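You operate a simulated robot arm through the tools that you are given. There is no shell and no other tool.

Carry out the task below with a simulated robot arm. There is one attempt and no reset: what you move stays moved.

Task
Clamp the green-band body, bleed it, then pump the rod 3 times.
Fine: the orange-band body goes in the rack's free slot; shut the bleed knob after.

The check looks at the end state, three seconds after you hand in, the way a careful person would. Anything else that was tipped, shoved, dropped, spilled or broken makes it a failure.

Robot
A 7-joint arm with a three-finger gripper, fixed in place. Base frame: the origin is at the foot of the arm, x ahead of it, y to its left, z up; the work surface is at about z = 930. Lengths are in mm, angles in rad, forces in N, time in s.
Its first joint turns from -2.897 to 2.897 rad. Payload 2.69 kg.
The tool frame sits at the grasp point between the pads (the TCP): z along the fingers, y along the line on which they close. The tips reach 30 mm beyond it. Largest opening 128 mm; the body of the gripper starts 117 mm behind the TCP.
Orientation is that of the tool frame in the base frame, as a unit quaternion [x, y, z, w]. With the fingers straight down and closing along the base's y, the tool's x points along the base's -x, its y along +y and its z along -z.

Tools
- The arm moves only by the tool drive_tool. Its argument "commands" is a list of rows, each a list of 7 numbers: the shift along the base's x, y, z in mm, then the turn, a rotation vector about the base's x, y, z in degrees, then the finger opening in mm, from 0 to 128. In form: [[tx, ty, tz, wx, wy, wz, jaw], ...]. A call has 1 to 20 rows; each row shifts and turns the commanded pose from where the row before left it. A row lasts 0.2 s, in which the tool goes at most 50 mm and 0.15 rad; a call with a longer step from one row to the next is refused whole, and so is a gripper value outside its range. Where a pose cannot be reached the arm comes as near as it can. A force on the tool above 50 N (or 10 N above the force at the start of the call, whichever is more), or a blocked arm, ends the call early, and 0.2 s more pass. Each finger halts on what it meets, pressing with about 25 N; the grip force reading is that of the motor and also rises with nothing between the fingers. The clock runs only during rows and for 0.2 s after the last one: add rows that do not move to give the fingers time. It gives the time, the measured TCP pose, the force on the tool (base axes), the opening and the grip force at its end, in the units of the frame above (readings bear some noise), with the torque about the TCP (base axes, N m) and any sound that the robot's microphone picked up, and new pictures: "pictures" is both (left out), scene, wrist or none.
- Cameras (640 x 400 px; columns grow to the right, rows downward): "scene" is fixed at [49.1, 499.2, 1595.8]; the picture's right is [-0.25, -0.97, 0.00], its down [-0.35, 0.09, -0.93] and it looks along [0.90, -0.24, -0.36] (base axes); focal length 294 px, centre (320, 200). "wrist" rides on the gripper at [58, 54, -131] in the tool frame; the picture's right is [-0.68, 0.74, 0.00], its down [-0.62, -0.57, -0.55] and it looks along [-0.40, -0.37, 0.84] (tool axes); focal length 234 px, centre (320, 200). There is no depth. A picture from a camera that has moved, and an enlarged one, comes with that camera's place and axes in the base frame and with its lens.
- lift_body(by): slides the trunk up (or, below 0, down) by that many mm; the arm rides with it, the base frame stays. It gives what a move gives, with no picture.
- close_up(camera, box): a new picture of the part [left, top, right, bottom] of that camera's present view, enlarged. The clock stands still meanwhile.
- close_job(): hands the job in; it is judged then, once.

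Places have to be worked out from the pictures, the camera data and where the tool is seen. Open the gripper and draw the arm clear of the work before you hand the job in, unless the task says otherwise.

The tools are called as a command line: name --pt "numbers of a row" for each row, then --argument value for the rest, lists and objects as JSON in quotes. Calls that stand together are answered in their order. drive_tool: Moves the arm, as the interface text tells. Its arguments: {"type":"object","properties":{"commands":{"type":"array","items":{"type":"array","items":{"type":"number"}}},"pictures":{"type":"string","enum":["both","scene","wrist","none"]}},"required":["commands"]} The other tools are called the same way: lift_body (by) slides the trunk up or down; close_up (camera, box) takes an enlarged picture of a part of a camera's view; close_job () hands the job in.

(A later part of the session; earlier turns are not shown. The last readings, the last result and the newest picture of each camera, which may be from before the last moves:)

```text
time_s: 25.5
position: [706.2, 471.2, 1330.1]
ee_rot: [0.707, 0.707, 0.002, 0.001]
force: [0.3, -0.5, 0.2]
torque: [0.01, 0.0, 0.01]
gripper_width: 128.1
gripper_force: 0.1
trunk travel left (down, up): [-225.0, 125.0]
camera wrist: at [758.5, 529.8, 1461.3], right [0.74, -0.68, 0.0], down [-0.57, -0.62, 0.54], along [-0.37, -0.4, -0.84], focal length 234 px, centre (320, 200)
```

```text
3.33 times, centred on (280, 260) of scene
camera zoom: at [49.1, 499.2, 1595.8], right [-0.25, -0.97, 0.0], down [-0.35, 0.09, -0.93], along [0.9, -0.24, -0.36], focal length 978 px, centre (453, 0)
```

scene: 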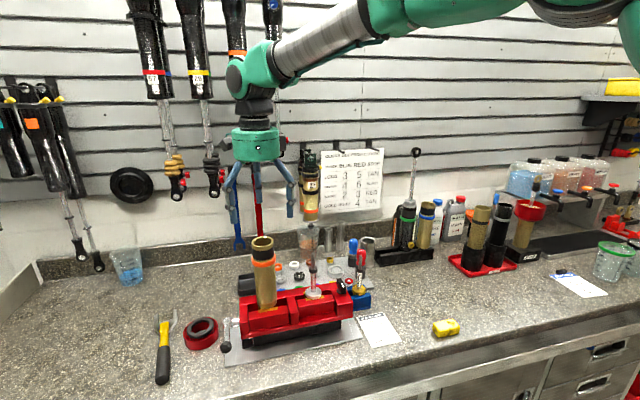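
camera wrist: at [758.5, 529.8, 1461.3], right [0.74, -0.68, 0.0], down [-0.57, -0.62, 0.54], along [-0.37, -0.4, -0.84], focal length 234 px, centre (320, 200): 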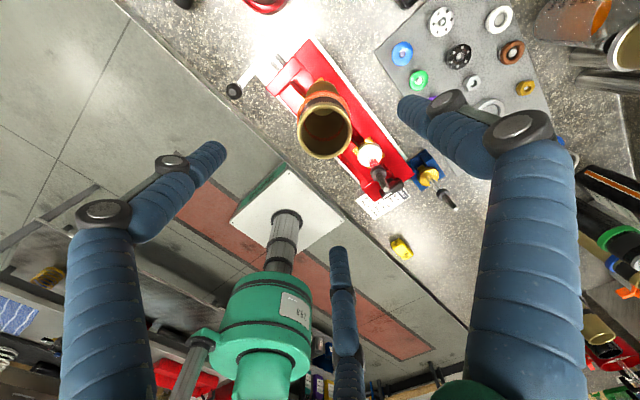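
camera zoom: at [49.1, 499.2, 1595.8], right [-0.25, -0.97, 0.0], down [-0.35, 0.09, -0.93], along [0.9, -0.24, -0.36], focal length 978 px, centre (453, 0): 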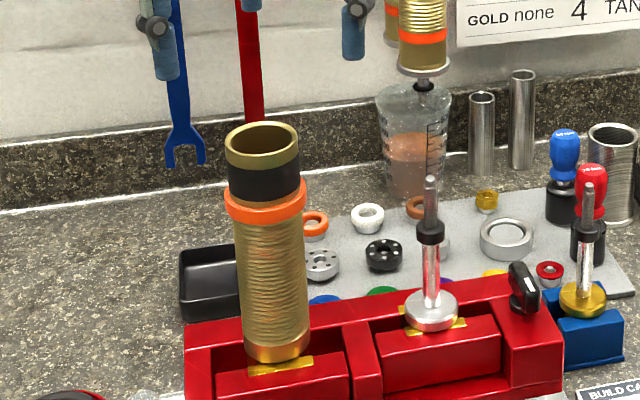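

I'll enlarge the wrist view to pin down the body axis under the gripper.

close_up --camera "wrist" --box '[250, 40, 410, 200]'

close_up --camera "scene" --box '[235, 225, 295, 315]'

```text
2.50 times, centred on (330, 120) of wrist
camera zoom: at [758.5, 529.8, 1461.3], right [0.74, -0.68, 0.0], down [-0.57, -0.62, 0.54], along [-0.37, -0.4, -0.84], focal length 585 px, centre (295, 400)
```

zoom: 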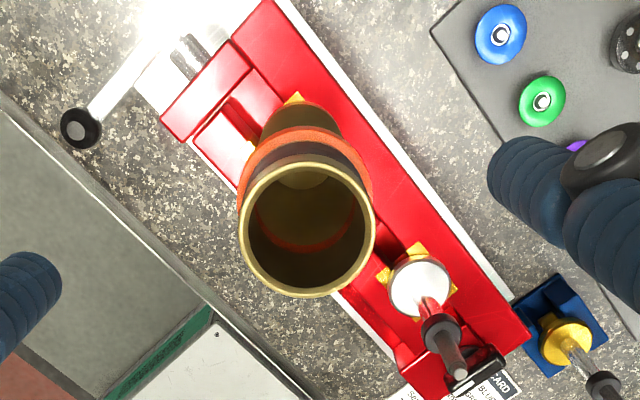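

```text
4.44 times, centred on (265, 270) of scene
camera zoom: at [49.1, 499.2, 1595.8], right [-0.25, -0.97, 0.0], down [-0.35, 0.09, -0.93], along [0.9, -0.24, -0.36], focal length 1305 px, centre (564, -111)
```

zoom: 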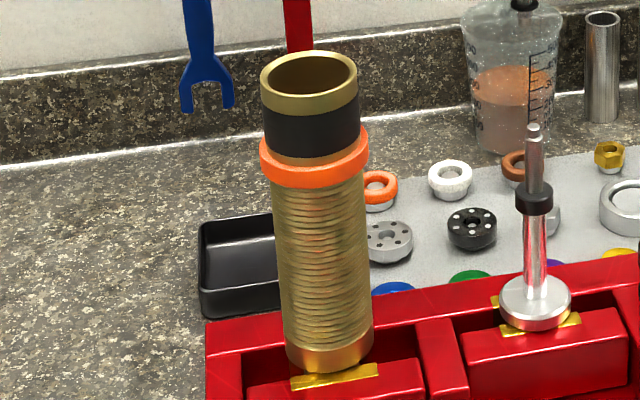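

The body axis works out at (713.5, 473), with its top at z≈1226 and diameter ≈56. I'll centre, descend to TCP z≈1190 and close gently onto it.

drive_tool --pt "7 2 0 0 0 0 128" --pt "0 0 -40 0 0 0 128" --pt "0 0 -40 0 0 0 128" --pt "0 0 -40 0 0 0 110" --pt "0 0 -20 0 0 0 90" --pt "0 0 0 0 0 0 75" --pt "0 0 0 0 0 0 70" --pt "0 0 0 0 0 0 70" --pictures "both"

close_up --camera "wrist" --box '[220, 80, 420, 260]'

close_up --camera "scene" --box '[215, 165, 315, 305]'

```text
time_s: 27.3
position: [713.2, 473.8, 1188.8]
ee_rot: [0.707, 0.708, 0.003, 0.001]
force: [-0.5, 0.4, -0.1]
torque: [-0.02, 0.02, 0.01]
gripper_width: 70.0
gripper_force: 0.0
trunk travel left (down, up): [-225.0, 125.0]
camera wrist: at [766.2, 531.6, 1320.0], right [0.74, -0.67, 0.0], down [-0.57, -0.62, 0.54], along [-0.37, -0.4, -0.84], focal length 234 px, centre (320, 200)
```

scene: 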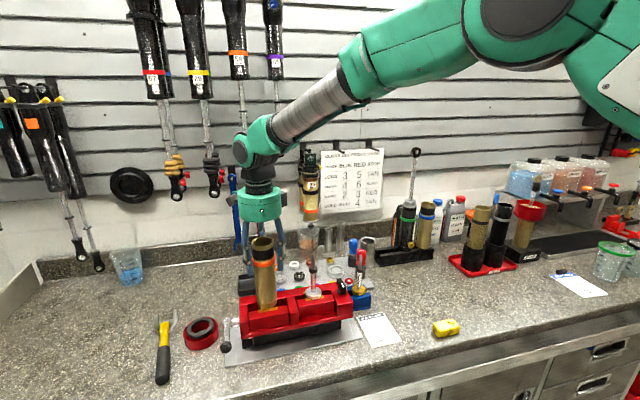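
wrist: 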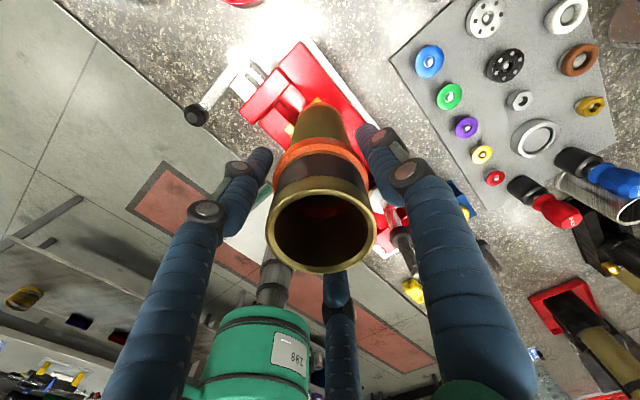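

```text
2.22 times, centred on (320, 170) of wrist
camera zoom: at [766.2, 531.6, 1320.0], right [0.74, -0.67, 0.0], down [-0.57, -0.62, 0.54], along [-0.37, -0.4, -0.84], focal length 520 px, centre (320, 267)
```

zoom: 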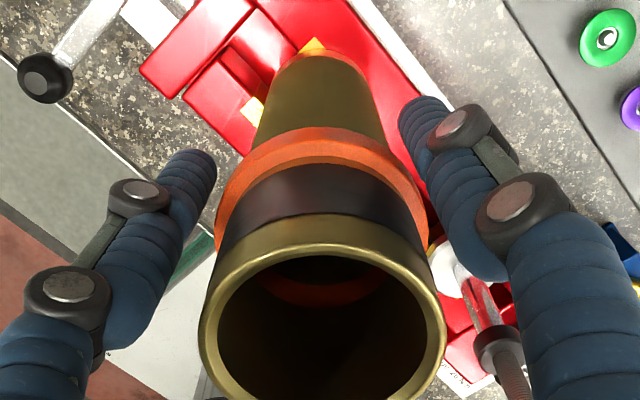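

```text
2.86 times, centred on (265, 235) of scene
camera zoom: at [49.1, 499.2, 1595.8], right [-0.25, -0.97, 0.0], down [-0.35, 0.09, -0.93], along [0.9, -0.24, -0.36], focal length 839 px, centre (477, 100)
```

zoom: 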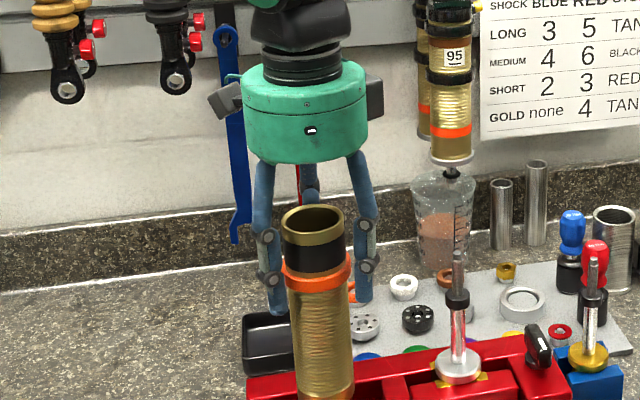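

The body sits well centred between the fingers. I'll close to grip and check the opening.

drive_tool --pt "0 0 0 0 0 0 62" --pt "0 0 0 0 0 0 58" --pt "0 0 0 0 0 0 52" --pt "0 0 0 0 0 0 45" --pt "0 0 0 0 0 0 45" --pt "0 0 0 0 0 0 45" --pictures "both"

close_up --camera "scene" --box '[215, 165, 315, 345]'

```text
time_s: 28.7
position: [712.9, 472.6, 1188.4]
ee_rot: [0.706, 0.708, 0.003, 0.001]
force: [1.8, 1.2, 3.1]
torque: [0.08, -0.05, 0.0]
gripper_width: 59.7
gripper_force: 25.4
trunk travel left (down, up): [-225.0, 125.0]
camera wrist: at [766.1, 531.5, 1320.4], right [0.74, -0.67, 0.0], down [-0.57, -0.62, 0.54], along [-0.36, -0.4, -0.84], focal length 234 px, centre (320, 200)
```

scene: 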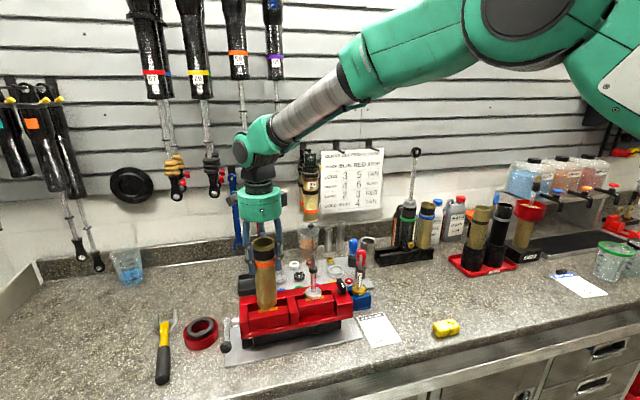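
wrist: 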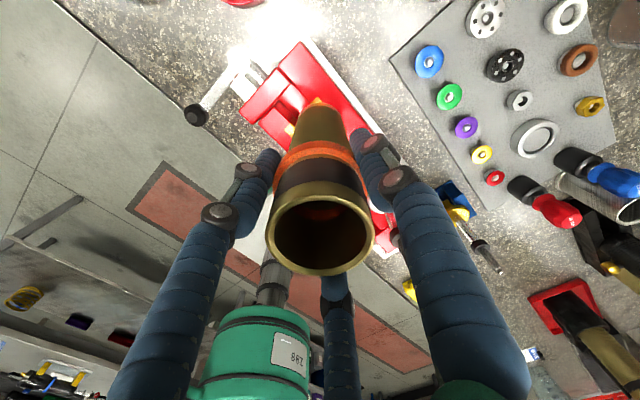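

```text
2.22 times, centred on (265, 255) of scene
camera zoom: at [49.1, 499.2, 1595.8], right [-0.25, -0.97, 0.0], down [-0.35, 0.09, -0.93], along [0.9, -0.24, -0.36], focal length 652 px, centre (442, 78)
```

zoom: 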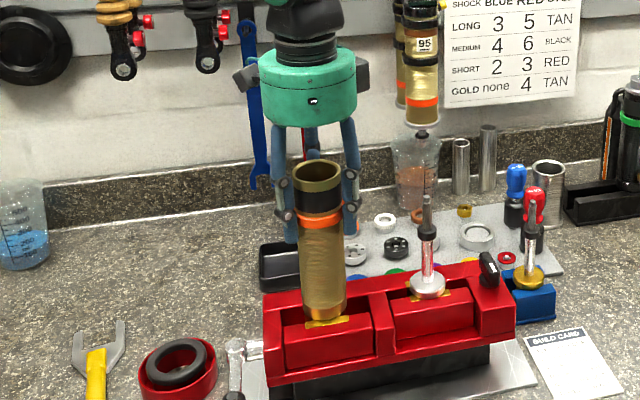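

It is gripped at 59.7 mm. I'll lift slowly and watch the load.

drive_tool --pt "0 0 5 0 0 0 45" --pt "0 0 10 0 0 0 45" --pt "0 0 15 0 0 0 45" --pt "0 0 15 0 0 0 45" --pt "0 0 15 0 0 0 45" --pt "0 0 15 0 0 0 45" --pt "0 0 15 0 0 0 45" --pictures "both"

close_up --camera "scene" --box '[205, 145, 325, 355]'

```text
time_s: 30.3
position: [713.3, 472.0, 1280.8]
ee_rot: [0.706, 0.708, 0.003, 0.002]
force: [0.1, -0.9, -4.6]
torque: [0.0, 0.0, 0.0]
gripper_width: 59.7
gripper_force: 24.8
trunk travel left (down, up): [-225.0, 125.0]
camera wrist: at [766.9, 529.7, 1411.4], right [0.74, -0.68, 0.0], down [-0.57, -0.62, 0.54], along [-0.37, -0.4, -0.84], focal length 234 px, centre (320, 200)
```

scene: 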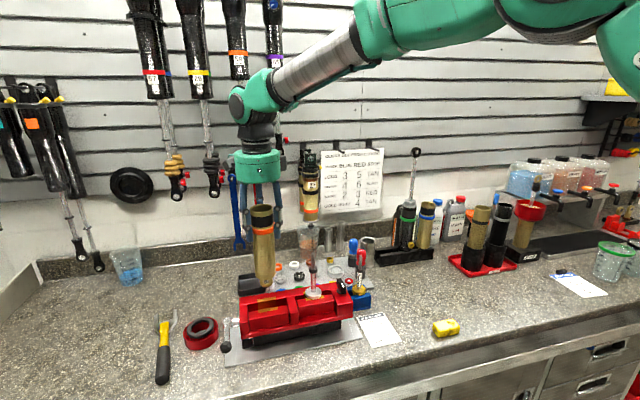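
wrist: 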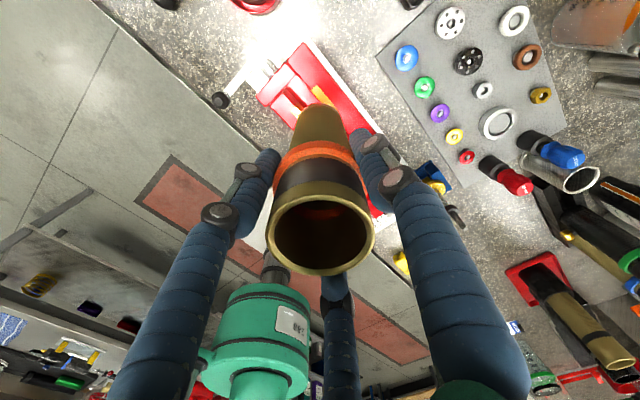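

```text
1.90 times, centred on (265, 250) of scene
camera zoom: at [49.1, 499.2, 1595.8], right [-0.25, -0.97, 0.0], down [-0.35, 0.09, -0.93], along [0.9, -0.24, -0.36], focal length 559 px, centre (425, 105)
```

zoom: 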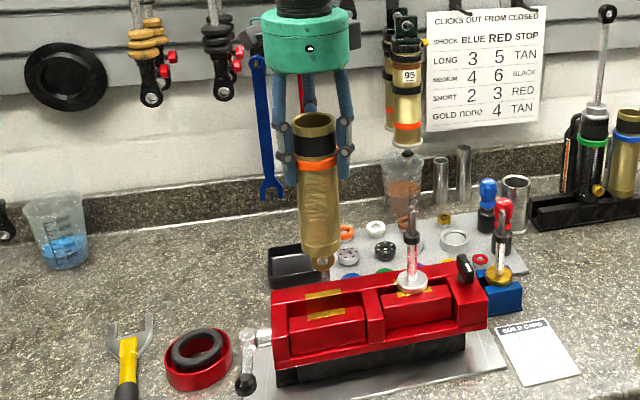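

The body is free, at about 0.47 kg, with a small eyelet lug under it. I'll enlarge to measure the lug and look into the empty jaws.

close_up --camera "scene" --box '[235, 195, 305, 325]'

close_up --camera "scene" --box '[240, 260, 300, 310]'

close_up --camera "scene" --box '[370, 225, 440, 275]'

```text
3.08 times, centred on (270, 260) of scene
camera zoom: at [49.1, 499.2, 1595.8], right [-0.25, -0.97, 0.0], down [-0.35, 0.09, -0.93], along [0.9, -0.24, -0.36], focal length 903 px, centre (474, 15)
```

zoom: 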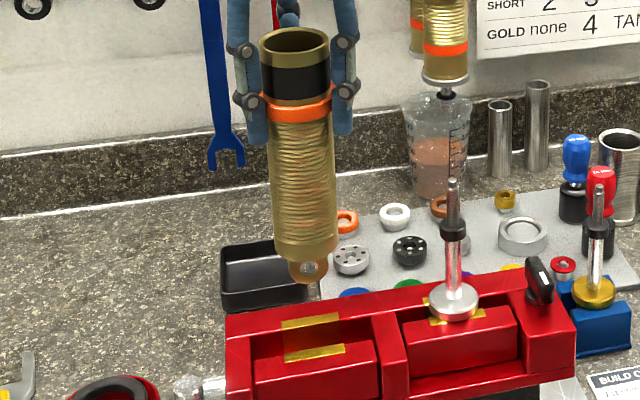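

```text
8.00 times, centred on (270, 285) of scene
camera zoom: at [49.1, 499.2, 1595.8], right [-0.25, -0.97, 0.0], down [-0.35, 0.09, -0.93], along [0.9, -0.24, -0.36], focal length 2348 px, centre (720, -480)
```

zoom: 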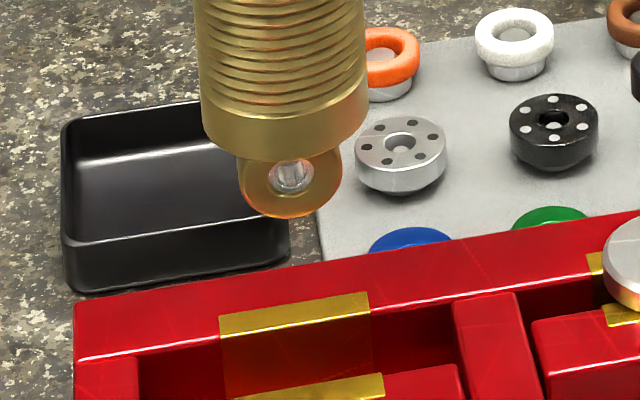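

```text
8.00 times, centred on (405, 250) of scene
camera zoom: at [49.1, 499.2, 1595.8], right [-0.25, -0.97, 0.0], down [-0.35, 0.09, -0.93], along [0.9, -0.24, -0.36], focal length 2348 px, centre (-360, -200)
```

zoom: 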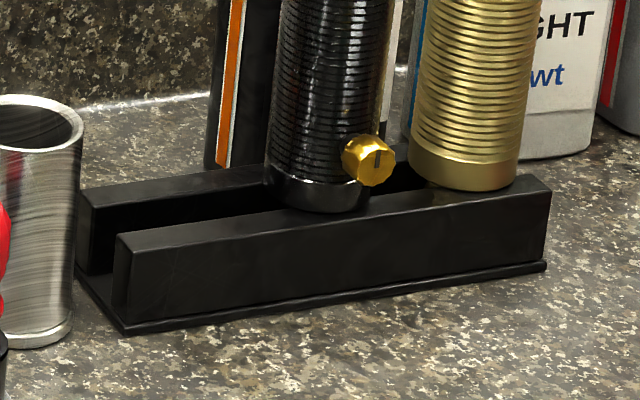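

The lug is an eye about 30 mm across that hangs in the rack's channel while the body rests on the bars, so keeping this yaw suits it. I'll carry the body at this height across to y≈-20, staying well in front of the rack.

drive_tool --pt "0 -15 5 0 0 0 45" --pt "0 -30 5 0 0 0 45" --pt "0 -40 5 0 0 0 45" --pt "0 -40 5 0 0 0 45" --pt "0 -40 0 0 0 0 45" --pt "0 -40 0 0 0 0 45" --pt "0 -40 0 0 0 0 45" --pt "0 -40 0 0 0 0 45" --pt "0 -40 0 0 0 0 45" --pt "0 -40 0 0 0 0 45" --pt "0 -40 0 0 0 0 45" --pt "0 -40 0 0 0 0 45" --pt "0 -30 0 0 0 0 45" --pt "0 -15 0 0 0 0 45" --pt "0 0 0 0 0 0 45" --pictures "both"

close_up --camera "wrist" --box '[380, 40, 640, 280]'

```text
time_s: 33.5
position: [715.5, -18.7, 1297.8]
ee_rot: [0.706, 0.708, 0.002, 0.001]
force: [0.2, 0.0, -4.5]
torque: [-0.27, 0.09, 0.0]
gripper_width: 71.5
gripper_force: 24.8
trunk travel left (down, up): [-225.0, 125.0]
camera wrist: at [767.4, 39.8, 1428.8], right [0.74, -0.67, 0.0], down [-0.57, -0.62, 0.54], along [-0.37, -0.4, -0.84], focal length 234 px, centre (320, 200)
```

scene: 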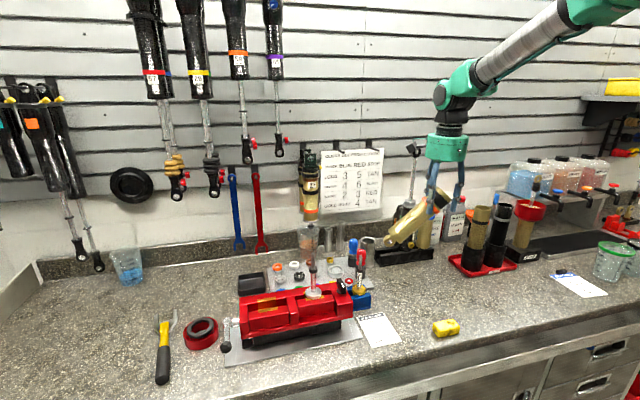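
wrist: 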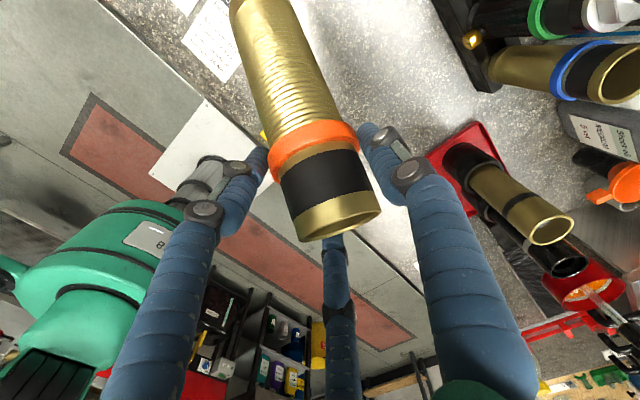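

```text
1.67 times, centred on (510, 160) of wrist
camera zoom: at [767.4, 39.8, 1428.8], right [0.74, -0.67, 0.0], down [-0.57, -0.62, 0.54], along [-0.37, -0.4, -0.84], focal length 390 px, centre (3, 267)
```

zoom: 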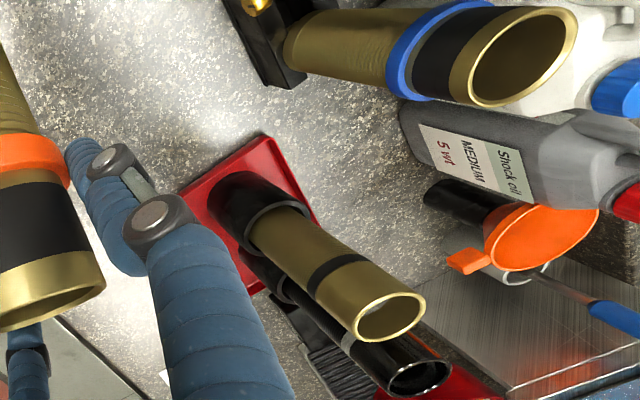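

The body swung in the grip during the crossing: its bottom is tilted toward +y, though it's still held. I'll stop moving and measure the tilt from close-ups.

close_up --camera "scene" --box '[370, 120, 490, 280]'

close_up --camera "wrist" --box '[200, 0, 440, 260]'

```text
2.50 times, centred on (430, 200) of scene
camera zoom: at [49.1, 499.2, 1595.8], right [-0.25, -0.97, 0.0], down [-0.35, 0.09, -0.93], along [0.9, -0.24, -0.36], focal length 734 px, centre (45, 200)
```

zoom: 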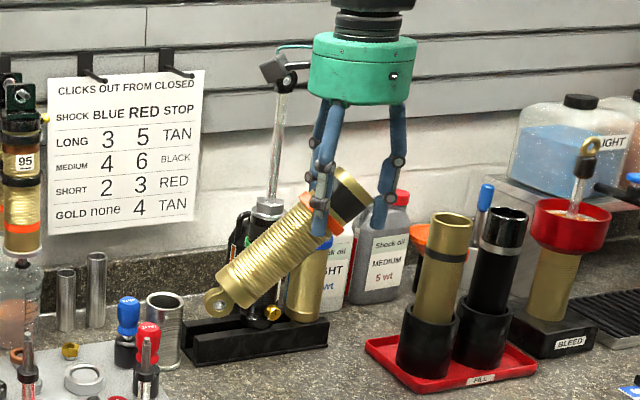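

```text
1.54 times, centred on (320, 130) of wrist
camera zoom: at [767.4, 39.8, 1428.8], right [0.74, -0.67, 0.0], down [-0.57, -0.62, 0.54], along [-0.37, -0.4, -0.84], focal length 360 px, centre (320, 308)
```

zoom: 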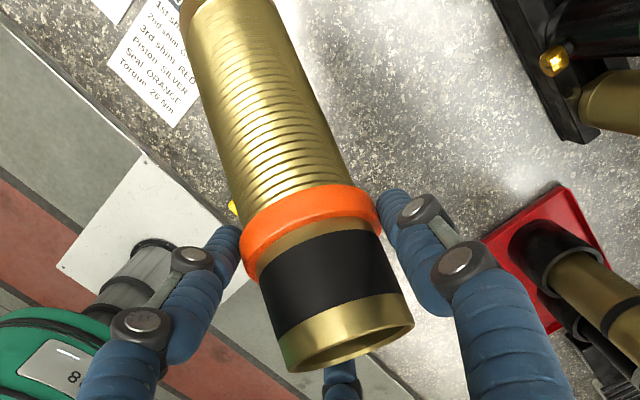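

A tilt this large can't come from inertia alone, so the lug must have brushed the upright rod in the vise's right station. I'll check whether that rod was disturbed.

close_up --camera "scene" --box '[295, 240, 375, 310]'

close_up --camera "scene" --box '[170, 210, 410, 390]'

```text
5.71 times, centred on (335, 275) of scene
camera zoom: at [49.1, 499.2, 1595.8], right [-0.25, -0.97, 0.0], down [-0.35, 0.09, -0.93], along [0.9, -0.24, -0.36], focal length 1677 px, centre (234, -229)
```

zoom: 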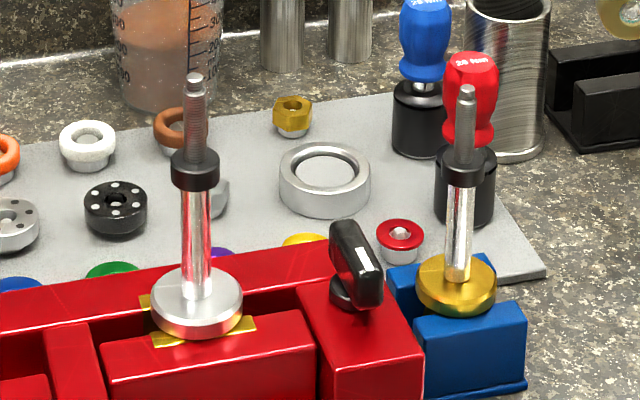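

```text
2.22 times, centred on (290, 300) of scene
camera zoom: at [49.1, 499.2, 1595.8], right [-0.25, -0.97, 0.0], down [-0.35, 0.09, -0.93], along [0.9, -0.24, -0.36], focal length 652 px, centre (387, -22)
```

zoom: 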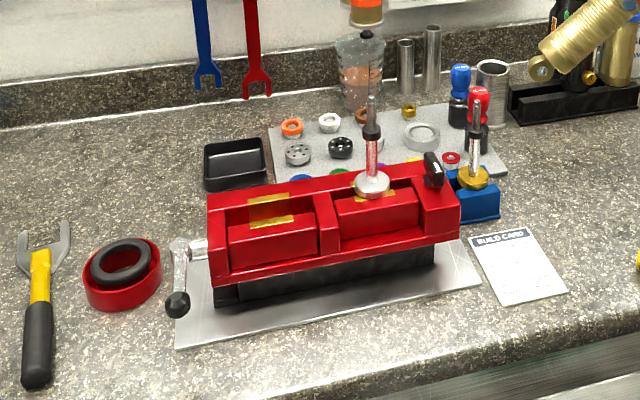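

The rod and everything around it are unmoved, so only the body's angle in my grip changed, by about 50° about x. I'll turn the tool about x to bring the body upright again, here in free space.

drive_tool --pt "0 0 0 -5 0 0 45" --pt "0 0 0 -5 0 0 45" --pt "0 0 0 -5 0 0 45" --pt "0 0 0 -5 0 0 45" --pt "0 0 0 -5 0 0 45" --pt "0 0 0 -5 0 0 45" --pt "0 0 0 -5 0 0 45" --pt "0 0 0 -5 0 0 45" --pt "0 0 0 -5 0 0 45" --pt "0 0 0 0 0 0 45" --pictures "both"

close_up --camera "scene" --box '[370, 120, 490, 280]'

close_up --camera "wrist" --box '[200, 0, 440, 260]'

```text
time_s: 35.7
position: [713.2, -16.6, 1299.0]
ee_rot: [0.652, 0.655, -0.269, 0.271]
force: [-0.1, -0.5, -3.7]
torque: [-0.04, 0.12, -0.02]
gripper_width: 71.4
gripper_force: 24.9
trunk travel left (down, up): [-225.0, 125.0]
camera wrist: at [766.2, 117.3, 1351.5], right [0.74, -0.47, 0.48], down [-0.57, -0.05, 0.82], along [-0.37, -0.88, -0.31], focal length 234 px, centre (320, 200)
```

scene: 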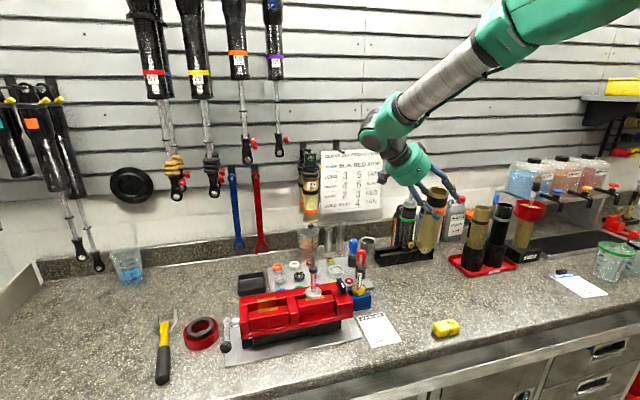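
wrist: 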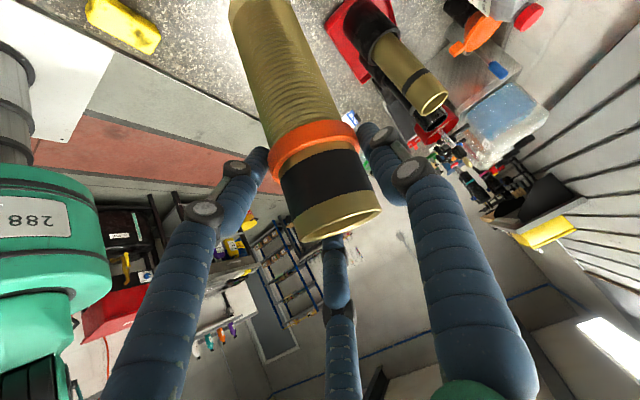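

```text
2.50 times, centred on (430, 200) of scene
camera zoom: at [49.1, 499.2, 1595.8], right [-0.25, -0.97, 0.0], down [-0.35, 0.09, -0.93], along [0.9, -0.24, -0.36], focal length 734 px, centre (45, 200)
```

zoom: 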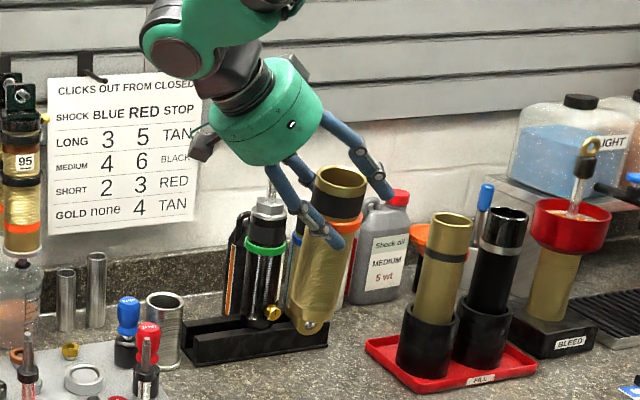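

```text
1.54 times, centred on (320, 130) of wrist
camera zoom: at [766.2, 117.3, 1351.5], right [0.74, -0.47, 0.48], down [-0.57, -0.05, 0.82], along [-0.37, -0.88, -0.31], focal length 360 px, centre (320, 308)
```

zoom: 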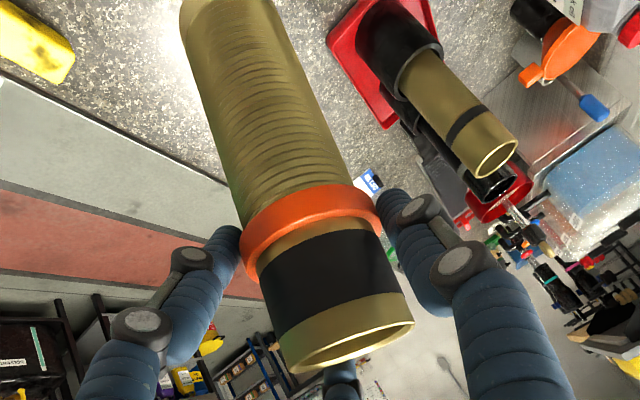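

The body now looks near upright seen from the side, but the torque hints at a remaining lean toward +x. I'll measure it with high zooms.

close_up --camera "scene" --box '[405, 180, 455, 220]'

close_up --camera "scene" --box '[405, 220, 455, 260]'

```text
10.00 times, centred on (430, 200) of scene
camera zoom: at [49.1, 499.2, 1595.8], right [-0.25, -0.97, 0.0], down [-0.35, 0.09, -0.93], along [0.9, -0.24, -0.36], focal length 2935 px, centre (-780, 200)
```

zoom: 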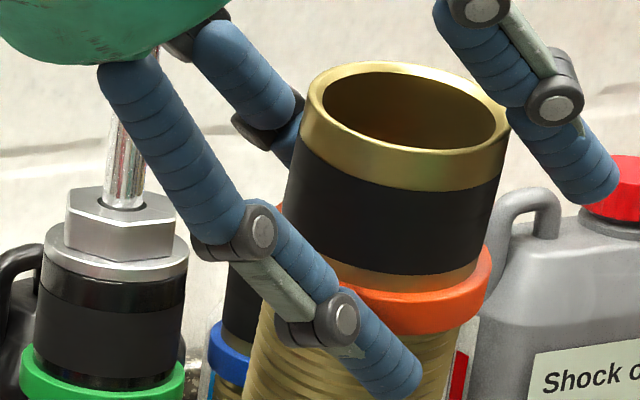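

```text
10.00 times, centred on (430, 240) of scene
camera zoom: at [49.1, 499.2, 1595.8], right [-0.25, -0.97, 0.0], down [-0.35, 0.09, -0.93], along [0.9, -0.24, -0.36], focal length 2935 px, centre (-780, -200)
```

zoom: 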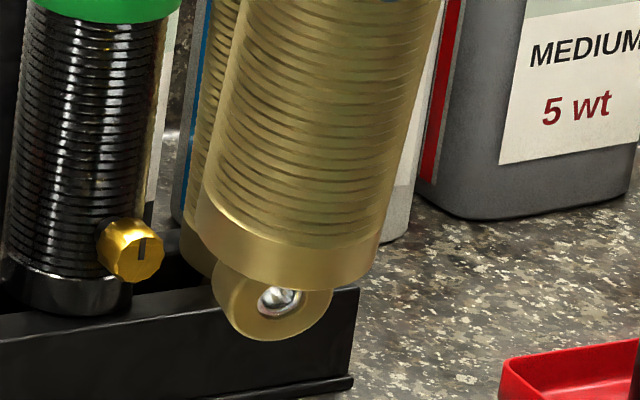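

The body leans about 6° toward +x and 3° toward +y. The tilted fingers would crowd the green body in the rack, so I'll correct the lean, carry it back at x≈620 (clear of the rod), reseat it in the open vise pocket, and re-grip it straight.

drive_tool --pt "0 0 5 -1.5 3 0 45" --pt "0 0 5 -1.5 3 0 45" --pt "-15 10 5 0 0 0 45" --pt "-25 15 5 0 0 0 45" --pt "-25 25 0 0 0 0 45" --pt "-20 30 0 0 0 0 45" --pt "-10 30 0 0 0 0 45" --pt "0 30 0 0 0 0 45" --pt "0 30 0 0 0 0 45" --pt "0 30 0 0 0 0 45" --pt "0 30 0 0 0 0 45" --pt "0 30 0 0 0 0 45" --pt "0 30 0 0 0 0 45" --pt "0 30 0 0 0 0 45" --pt "0 30 0 0 0 0 45" --pt "0 30 0 0 0 0 45" --pt "0 30 0 0 0 0 45" --pt "0 30 0 0 0 0 45" --pt "0 25 0 0 0 0 45" --pt "0 20 0 0 0 0 45" --pictures "both"

close_up --camera "scene" --box '[200, 100, 400, 340]'

```text
time_s: 39.9
position: [618.5, 468.9, 1315.5]
ee_rot: [0.63, 0.661, -0.32, 0.254]
force: [-0.3, 0.8, -4.4]
torque: [0.03, 0.06, -0.02]
gripper_width: 71.7
gripper_force: 24.3
trunk travel left (down, up): [-225.0, 125.0]
camera wrist: at [675.9, 605.1, 1354.0], right [0.79, -0.45, 0.42], down [-0.48, -0.01, 0.88], along [-0.39, -0.89, -0.22], focal length 234 px, centre (320, 200)
```

scene: 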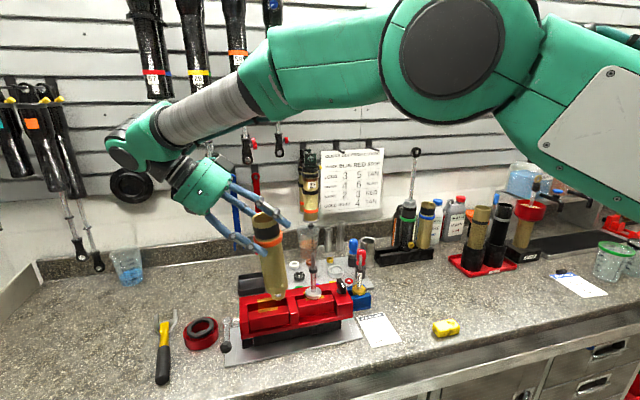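
wrist: 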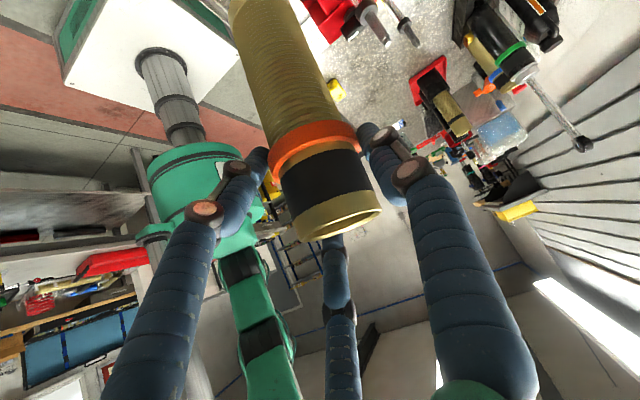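

```text
1.67 times, centred on (300, 220) of scene
camera zoom: at [49.1, 499.2, 1595.8], right [-0.25, -0.97, 0.0], down [-0.35, 0.09, -0.93], along [0.9, -0.24, -0.36], focal length 489 px, centre (353, 167)
```

zoom: 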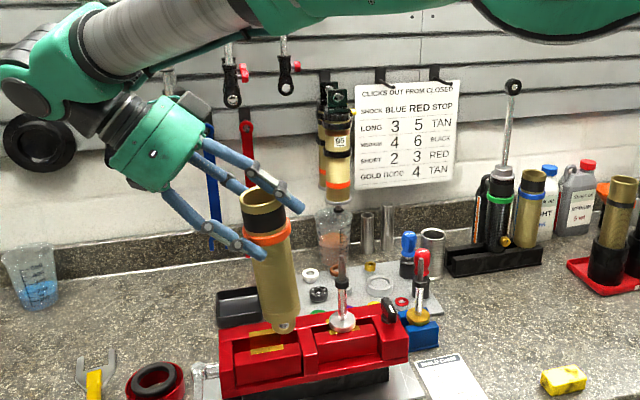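

The body now leans a bit toward -y at the bottom. I'll zoom in to measure it again before correcting.

close_up --camera "scene" --box '[240, 200, 300, 250]'

close_up --camera "scene" --box '[240, 250, 300, 300]'

```text
8.00 times, centred on (270, 225) of scene
camera zoom: at [49.1, 499.2, 1595.8], right [-0.25, -0.97, 0.0], down [-0.35, 0.09, -0.93], along [0.9, -0.24, -0.36], focal length 2348 px, centre (720, 0)
```

zoom: 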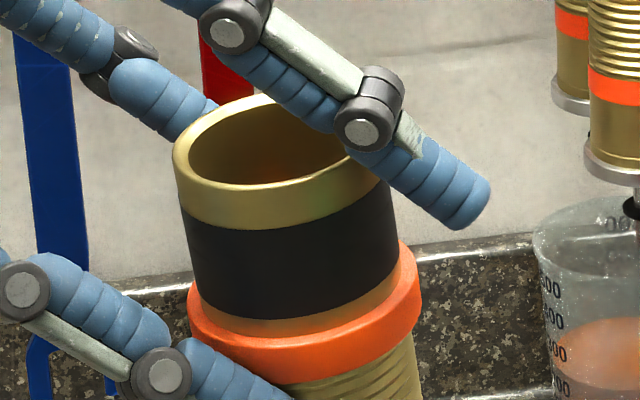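

```text
8.00 times, centred on (270, 275) of scene
camera zoom: at [49.1, 499.2, 1595.8], right [-0.25, -0.97, 0.0], down [-0.35, 0.09, -0.93], along [0.9, -0.24, -0.36], focal length 2348 px, centre (720, -400)
```

zoom: 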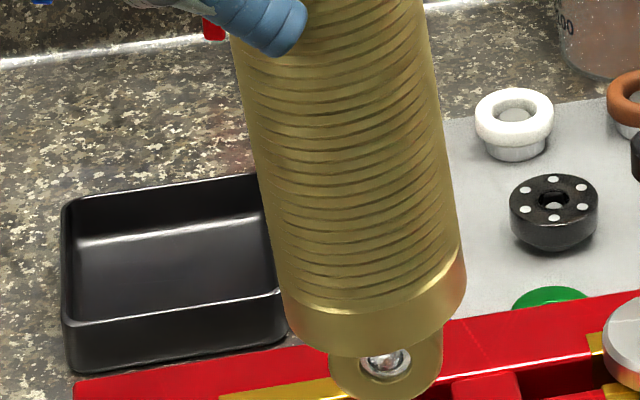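

Combining both views, the body leans about 6° toward +x and 6° toward -y at the bottom. I'll correct both and move in over the open pocket, still high.

drive_tool --pt "0 0 0 3 3 0 45" --pt "0 0 0 3 3 0 45" --pt "15 0 0 0 0 0 45" --pt "20 2 0 0 0 0 45" --pt "20 2 0 0 0 0 45" --pt "20 1 0 0 0 0 45" --pt "12 0 -10 0 0 0 45" --pt "5 0 -15 0 0 0 45" --pt "0 0 0 0 0 0 45" --pictures "both"

close_up --camera "scene" --box '[215, 205, 335, 325]'

```text
time_s: 41.9
position: [711.9, 473.1, 1294.5]
ee_rot: [0.624, 0.69, -0.316, 0.185]
force: [0.9, 0.2, -5.5]
torque: [-0.03, 0.01, -0.01]
gripper_width: 71.3
gripper_force: 24.7
trunk travel left (down, up): [-225.0, 125.0]
camera wrist: at [773.9, 605.1, 1340.4], right [0.82, -0.49, 0.29], down [-0.38, -0.1, 0.92], along [-0.42, -0.87, -0.27], focal length 234 px, centre (320, 200)
```

scene: 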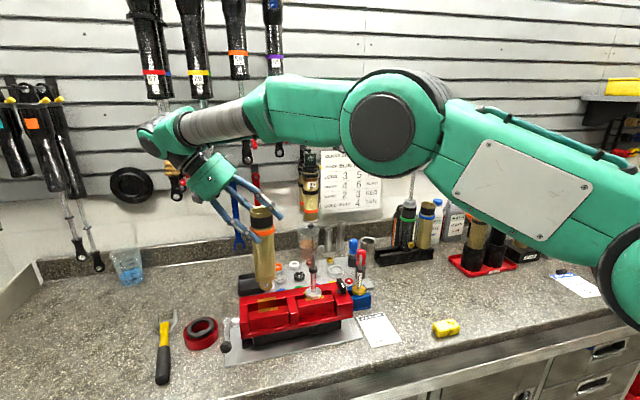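
wrist: 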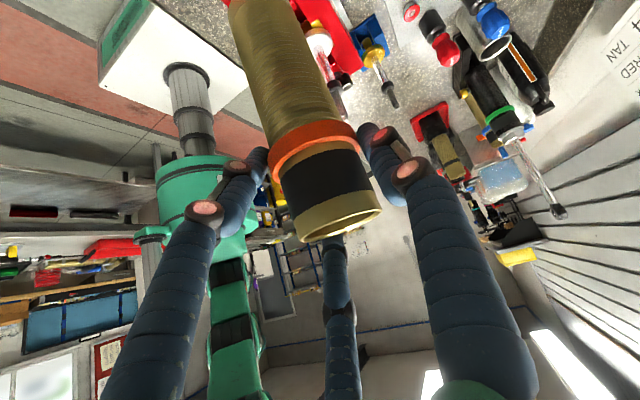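

```text
3.33 times, centred on (275, 265) of scene
camera zoom: at [49.1, 499.2, 1595.8], right [-0.25, -0.97, 0.0], down [-0.35, 0.09, -0.93], along [0.9, -0.24, -0.36], focal length 978 px, centre (470, -17)
```

zoom: 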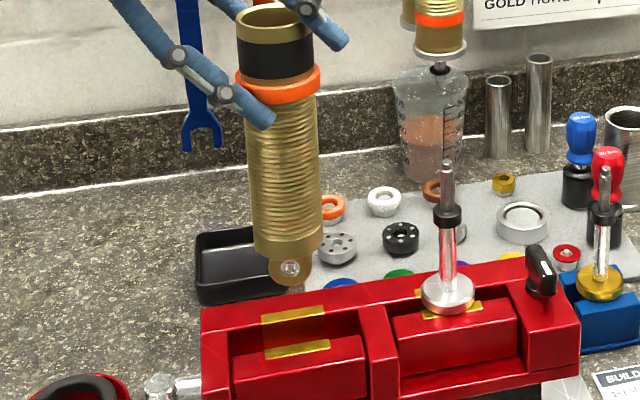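

The body is vertical and balanced: torque is near zero and its edges match the vertical. The collar bottom is at z≈1130 and the eye bottom at z≈1088. I'll shift slightly toward the middle of the gap and lower slowly until the eye is about to enter.

drive_tool --pt "-4 0 0 0 0 0 45" --pt "0 0 -10 0 0 0 45" --pt "0 0 -10 0 0 0 45" --pt "0 0 -10 0 0 0 45" --pt "0 0 0 0 0 0 45" --pictures "both"

close_up --camera "scene" --box '[240, 260, 300, 310]'

```text
time_s: 43.1
position: [706.9, 474.4, 1264.9]
ee_rot: [0.625, 0.689, -0.317, 0.186]
force: [-0.1, 0.1, -4.5]
torque: [-0.01, 0.0, -0.01]
gripper_width: 71.6
gripper_force: 25.0
trunk travel left (down, up): [-225.0, 125.0]
camera wrist: at [768.8, 606.5, 1310.9], right [0.82, -0.49, 0.29], down [-0.38, -0.1, 0.92], along [-0.42, -0.87, -0.27], focal length 234 px, centre (320, 200)
```

scene: 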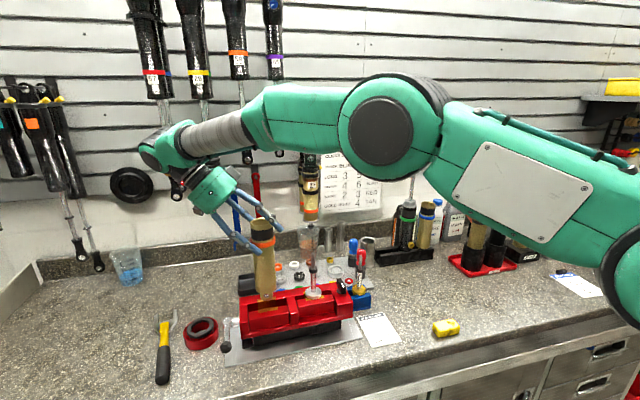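
wrist: 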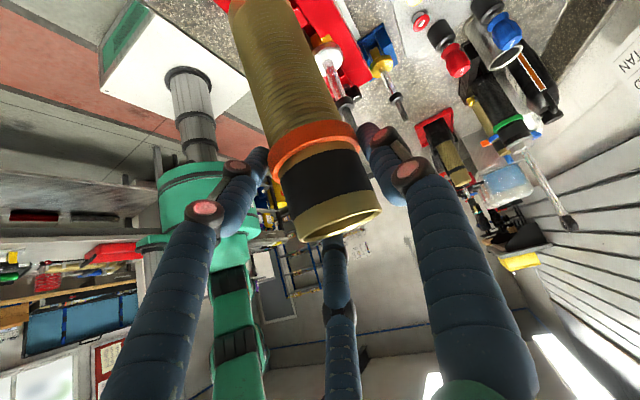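

```text
8.00 times, centred on (270, 285) of scene
camera zoom: at [49.1, 499.2, 1595.8], right [-0.25, -0.97, 0.0], down [-0.35, 0.09, -0.93], along [0.9, -0.24, -0.36], focal length 2348 px, centre (720, -480)
```

zoom: 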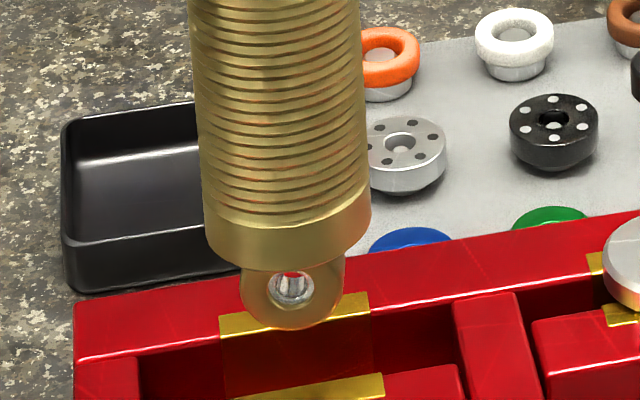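

The eye is centred over the gap between the soft jaws, so I'll continue lowering to seat the collar, watching the force.

drive_tool --pt "0 0 -10 0 0 0 45" --pt "0 0 -10 0 0 0 45" --pt "0 0 -10 0 0 0 45" --pt "0 0 -8 0 0 0 45" --pt "0 0 -4 0 0 0 45" --pt "0 0 0 0 0 0 45" --pictures "scene"

close_up --camera "scene" --box '[240, 260, 300, 310]'

```text
time_s: 44.5
position: [706.5, 473.9, 1221.7]
ee_rot: [0.625, 0.689, -0.318, 0.185]
force: [-0.2, -0.2, -4.7]
torque: [0.02, -0.05, 0.01]
gripper_width: 71.6
gripper_force: 25.1
trunk travel left (down, up): [-225.0, 125.0]
```

scene: 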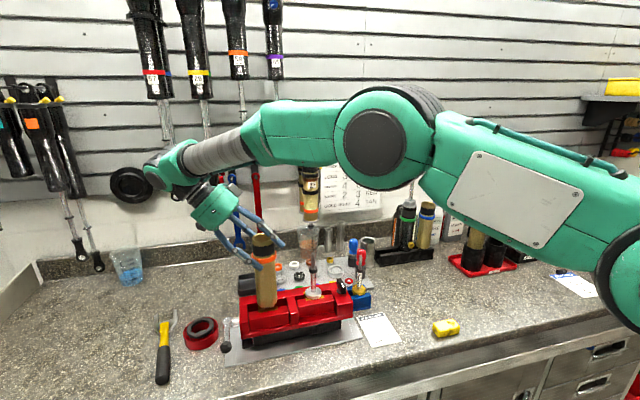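

```text
8.00 times, centred on (270, 285) of scene
camera zoom: at [49.1, 499.2, 1595.8], right [-0.25, -0.97, 0.0], down [-0.35, 0.09, -0.93], along [0.9, -0.24, -0.36], focal length 2348 px, centre (720, -480)
```

zoom: 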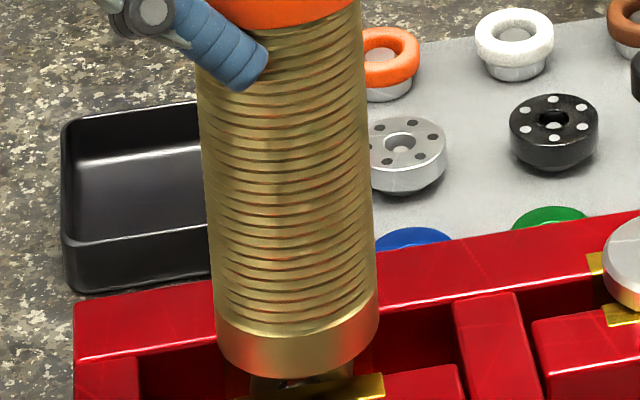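

The eye is inside the jaws. I'll lower the last few millimetres until the weight comes off.

drive_tool --pt "0 0 -3 0 0 0 45" --pt "0 0 -3 0 0 0 45" --pt "0 0 -2 0 0 0 45" --pt "0 0 0 0 0 0 45" --pictures "none"

close_up --camera "scene" --box '[240, 270, 300, 320]'

```text
time_s: 45.5
position: [706.7, 474.2, 1214.0]
ee_rot: [0.624, 0.689, -0.318, 0.186]
force: [0.5, -0.1, -4.7]
torque: [-0.01, -0.02, -0.03]
gripper_width: 71.5
gripper_force: 25.1
trunk travel left (down, up): [-225.0, 125.0]
```

```text
8.00 times, centred on (270, 295) of scene
camera zoom: at [49.1, 499.2, 1595.8], right [-0.25, -0.97, 0.0], down [-0.35, 0.09, -0.93], along [0.9, -0.24, -0.36], focal length 2348 px, centre (720, -560)
```

zoom: 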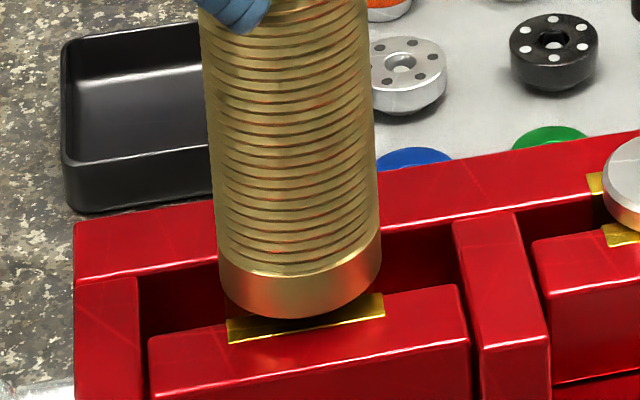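

There is still a small gap under the collar, so I'll go lower in 2 mm steps.

drive_tool --pt "0 0 -2 0 0 0 45" --pt "0 0 -2 0 0 0 45" --pt "0 0 -2 0 0 0 45" --pt "0 0 0 0 0 0 45" --pictures "none"

close_up --camera "scene" --box '[240, 270, 300, 320]'

```text
time_s: 46.5
position: [705.3, 474.2, 1210.4]
ee_rot: [0.626, 0.689, -0.315, 0.184]
force: [0.2, 1.9, 10.8]
torque: [0.15, -0.27, 0.02]
gripper_width: 72.0
gripper_force: 24.6
trunk travel left (down, up): [-225.0, 125.0]
```

```text
8.00 times, centred on (270, 295) of scene
camera zoom: at [49.1, 499.2, 1595.8], right [-0.25, -0.97, 0.0], down [-0.35, 0.09, -0.93], along [0.9, -0.24, -0.36], focal length 2348 px, centre (720, -560)
```

zoom: 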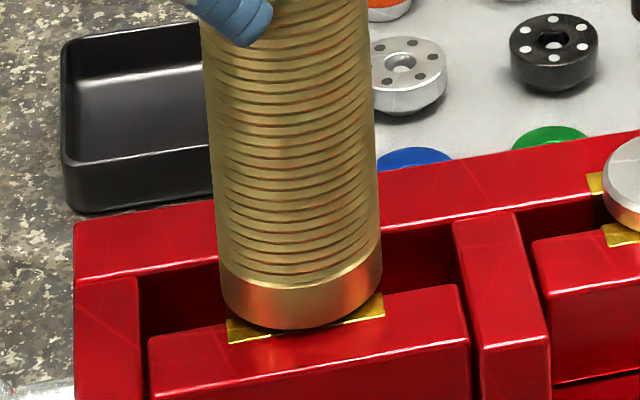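

It's seated, with the force reversed to +10.8 N. I'll ease off a millimetre and open the fingers in small steps.

drive_tool --pt "0 0 1.5 0 0 0 60" --pt "0 0 0 0 0 0 72" --pt "0 0 0 0 0 0 76" --pt "0 0 0 0 0 0 82" --pt "0 0 0 0 0 0 90" --pt "0 0 0 0 0 0 100" --pt "0 0 0 0 0 0 112" --pt "0 0 0 0 0 0 128" --pt "0 0 0 0 0 0 128" --pictures "both"

close_up --camera "scene" --box '[215, 205, 335, 325]'

```text
time_s: 48.5
position: [706.1, 473.2, 1209.2]
ee_rot: [0.624, 0.69, -0.316, 0.186]
force: [-0.8, -0.9, -1.0]
torque: [-0.05, -0.01, -0.01]
gripper_width: 128.2
gripper_force: 0.1
trunk travel left (down, up): [-225.0, 125.0]
camera wrist: at [767.9, 605.6, 1255.5], right [0.82, -0.49, 0.29], down [-0.38, -0.1, 0.92], along [-0.42, -0.87, -0.27], focal length 234 px, centre (320, 200)
```

scene: 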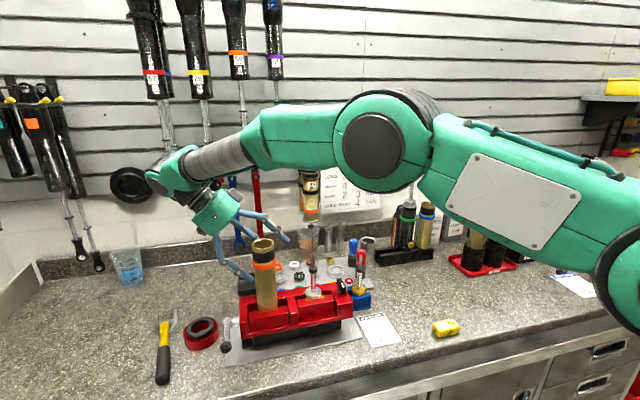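
wrist: 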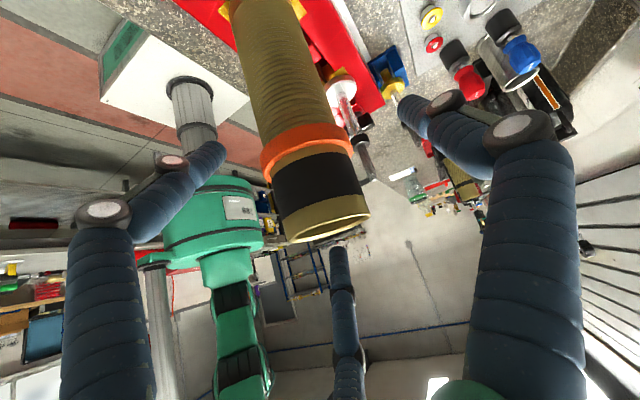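

```text
3.33 times, centred on (275, 265) of scene
camera zoom: at [49.1, 499.2, 1595.8], right [-0.25, -0.97, 0.0], down [-0.35, 0.09, -0.93], along [0.9, -0.24, -0.36], focal length 978 px, centre (470, -17)
```

zoom: 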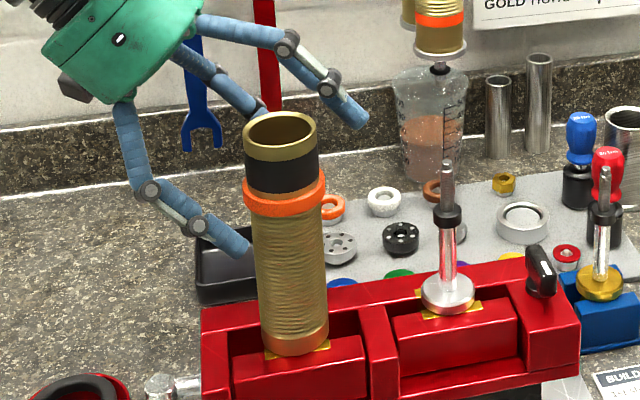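

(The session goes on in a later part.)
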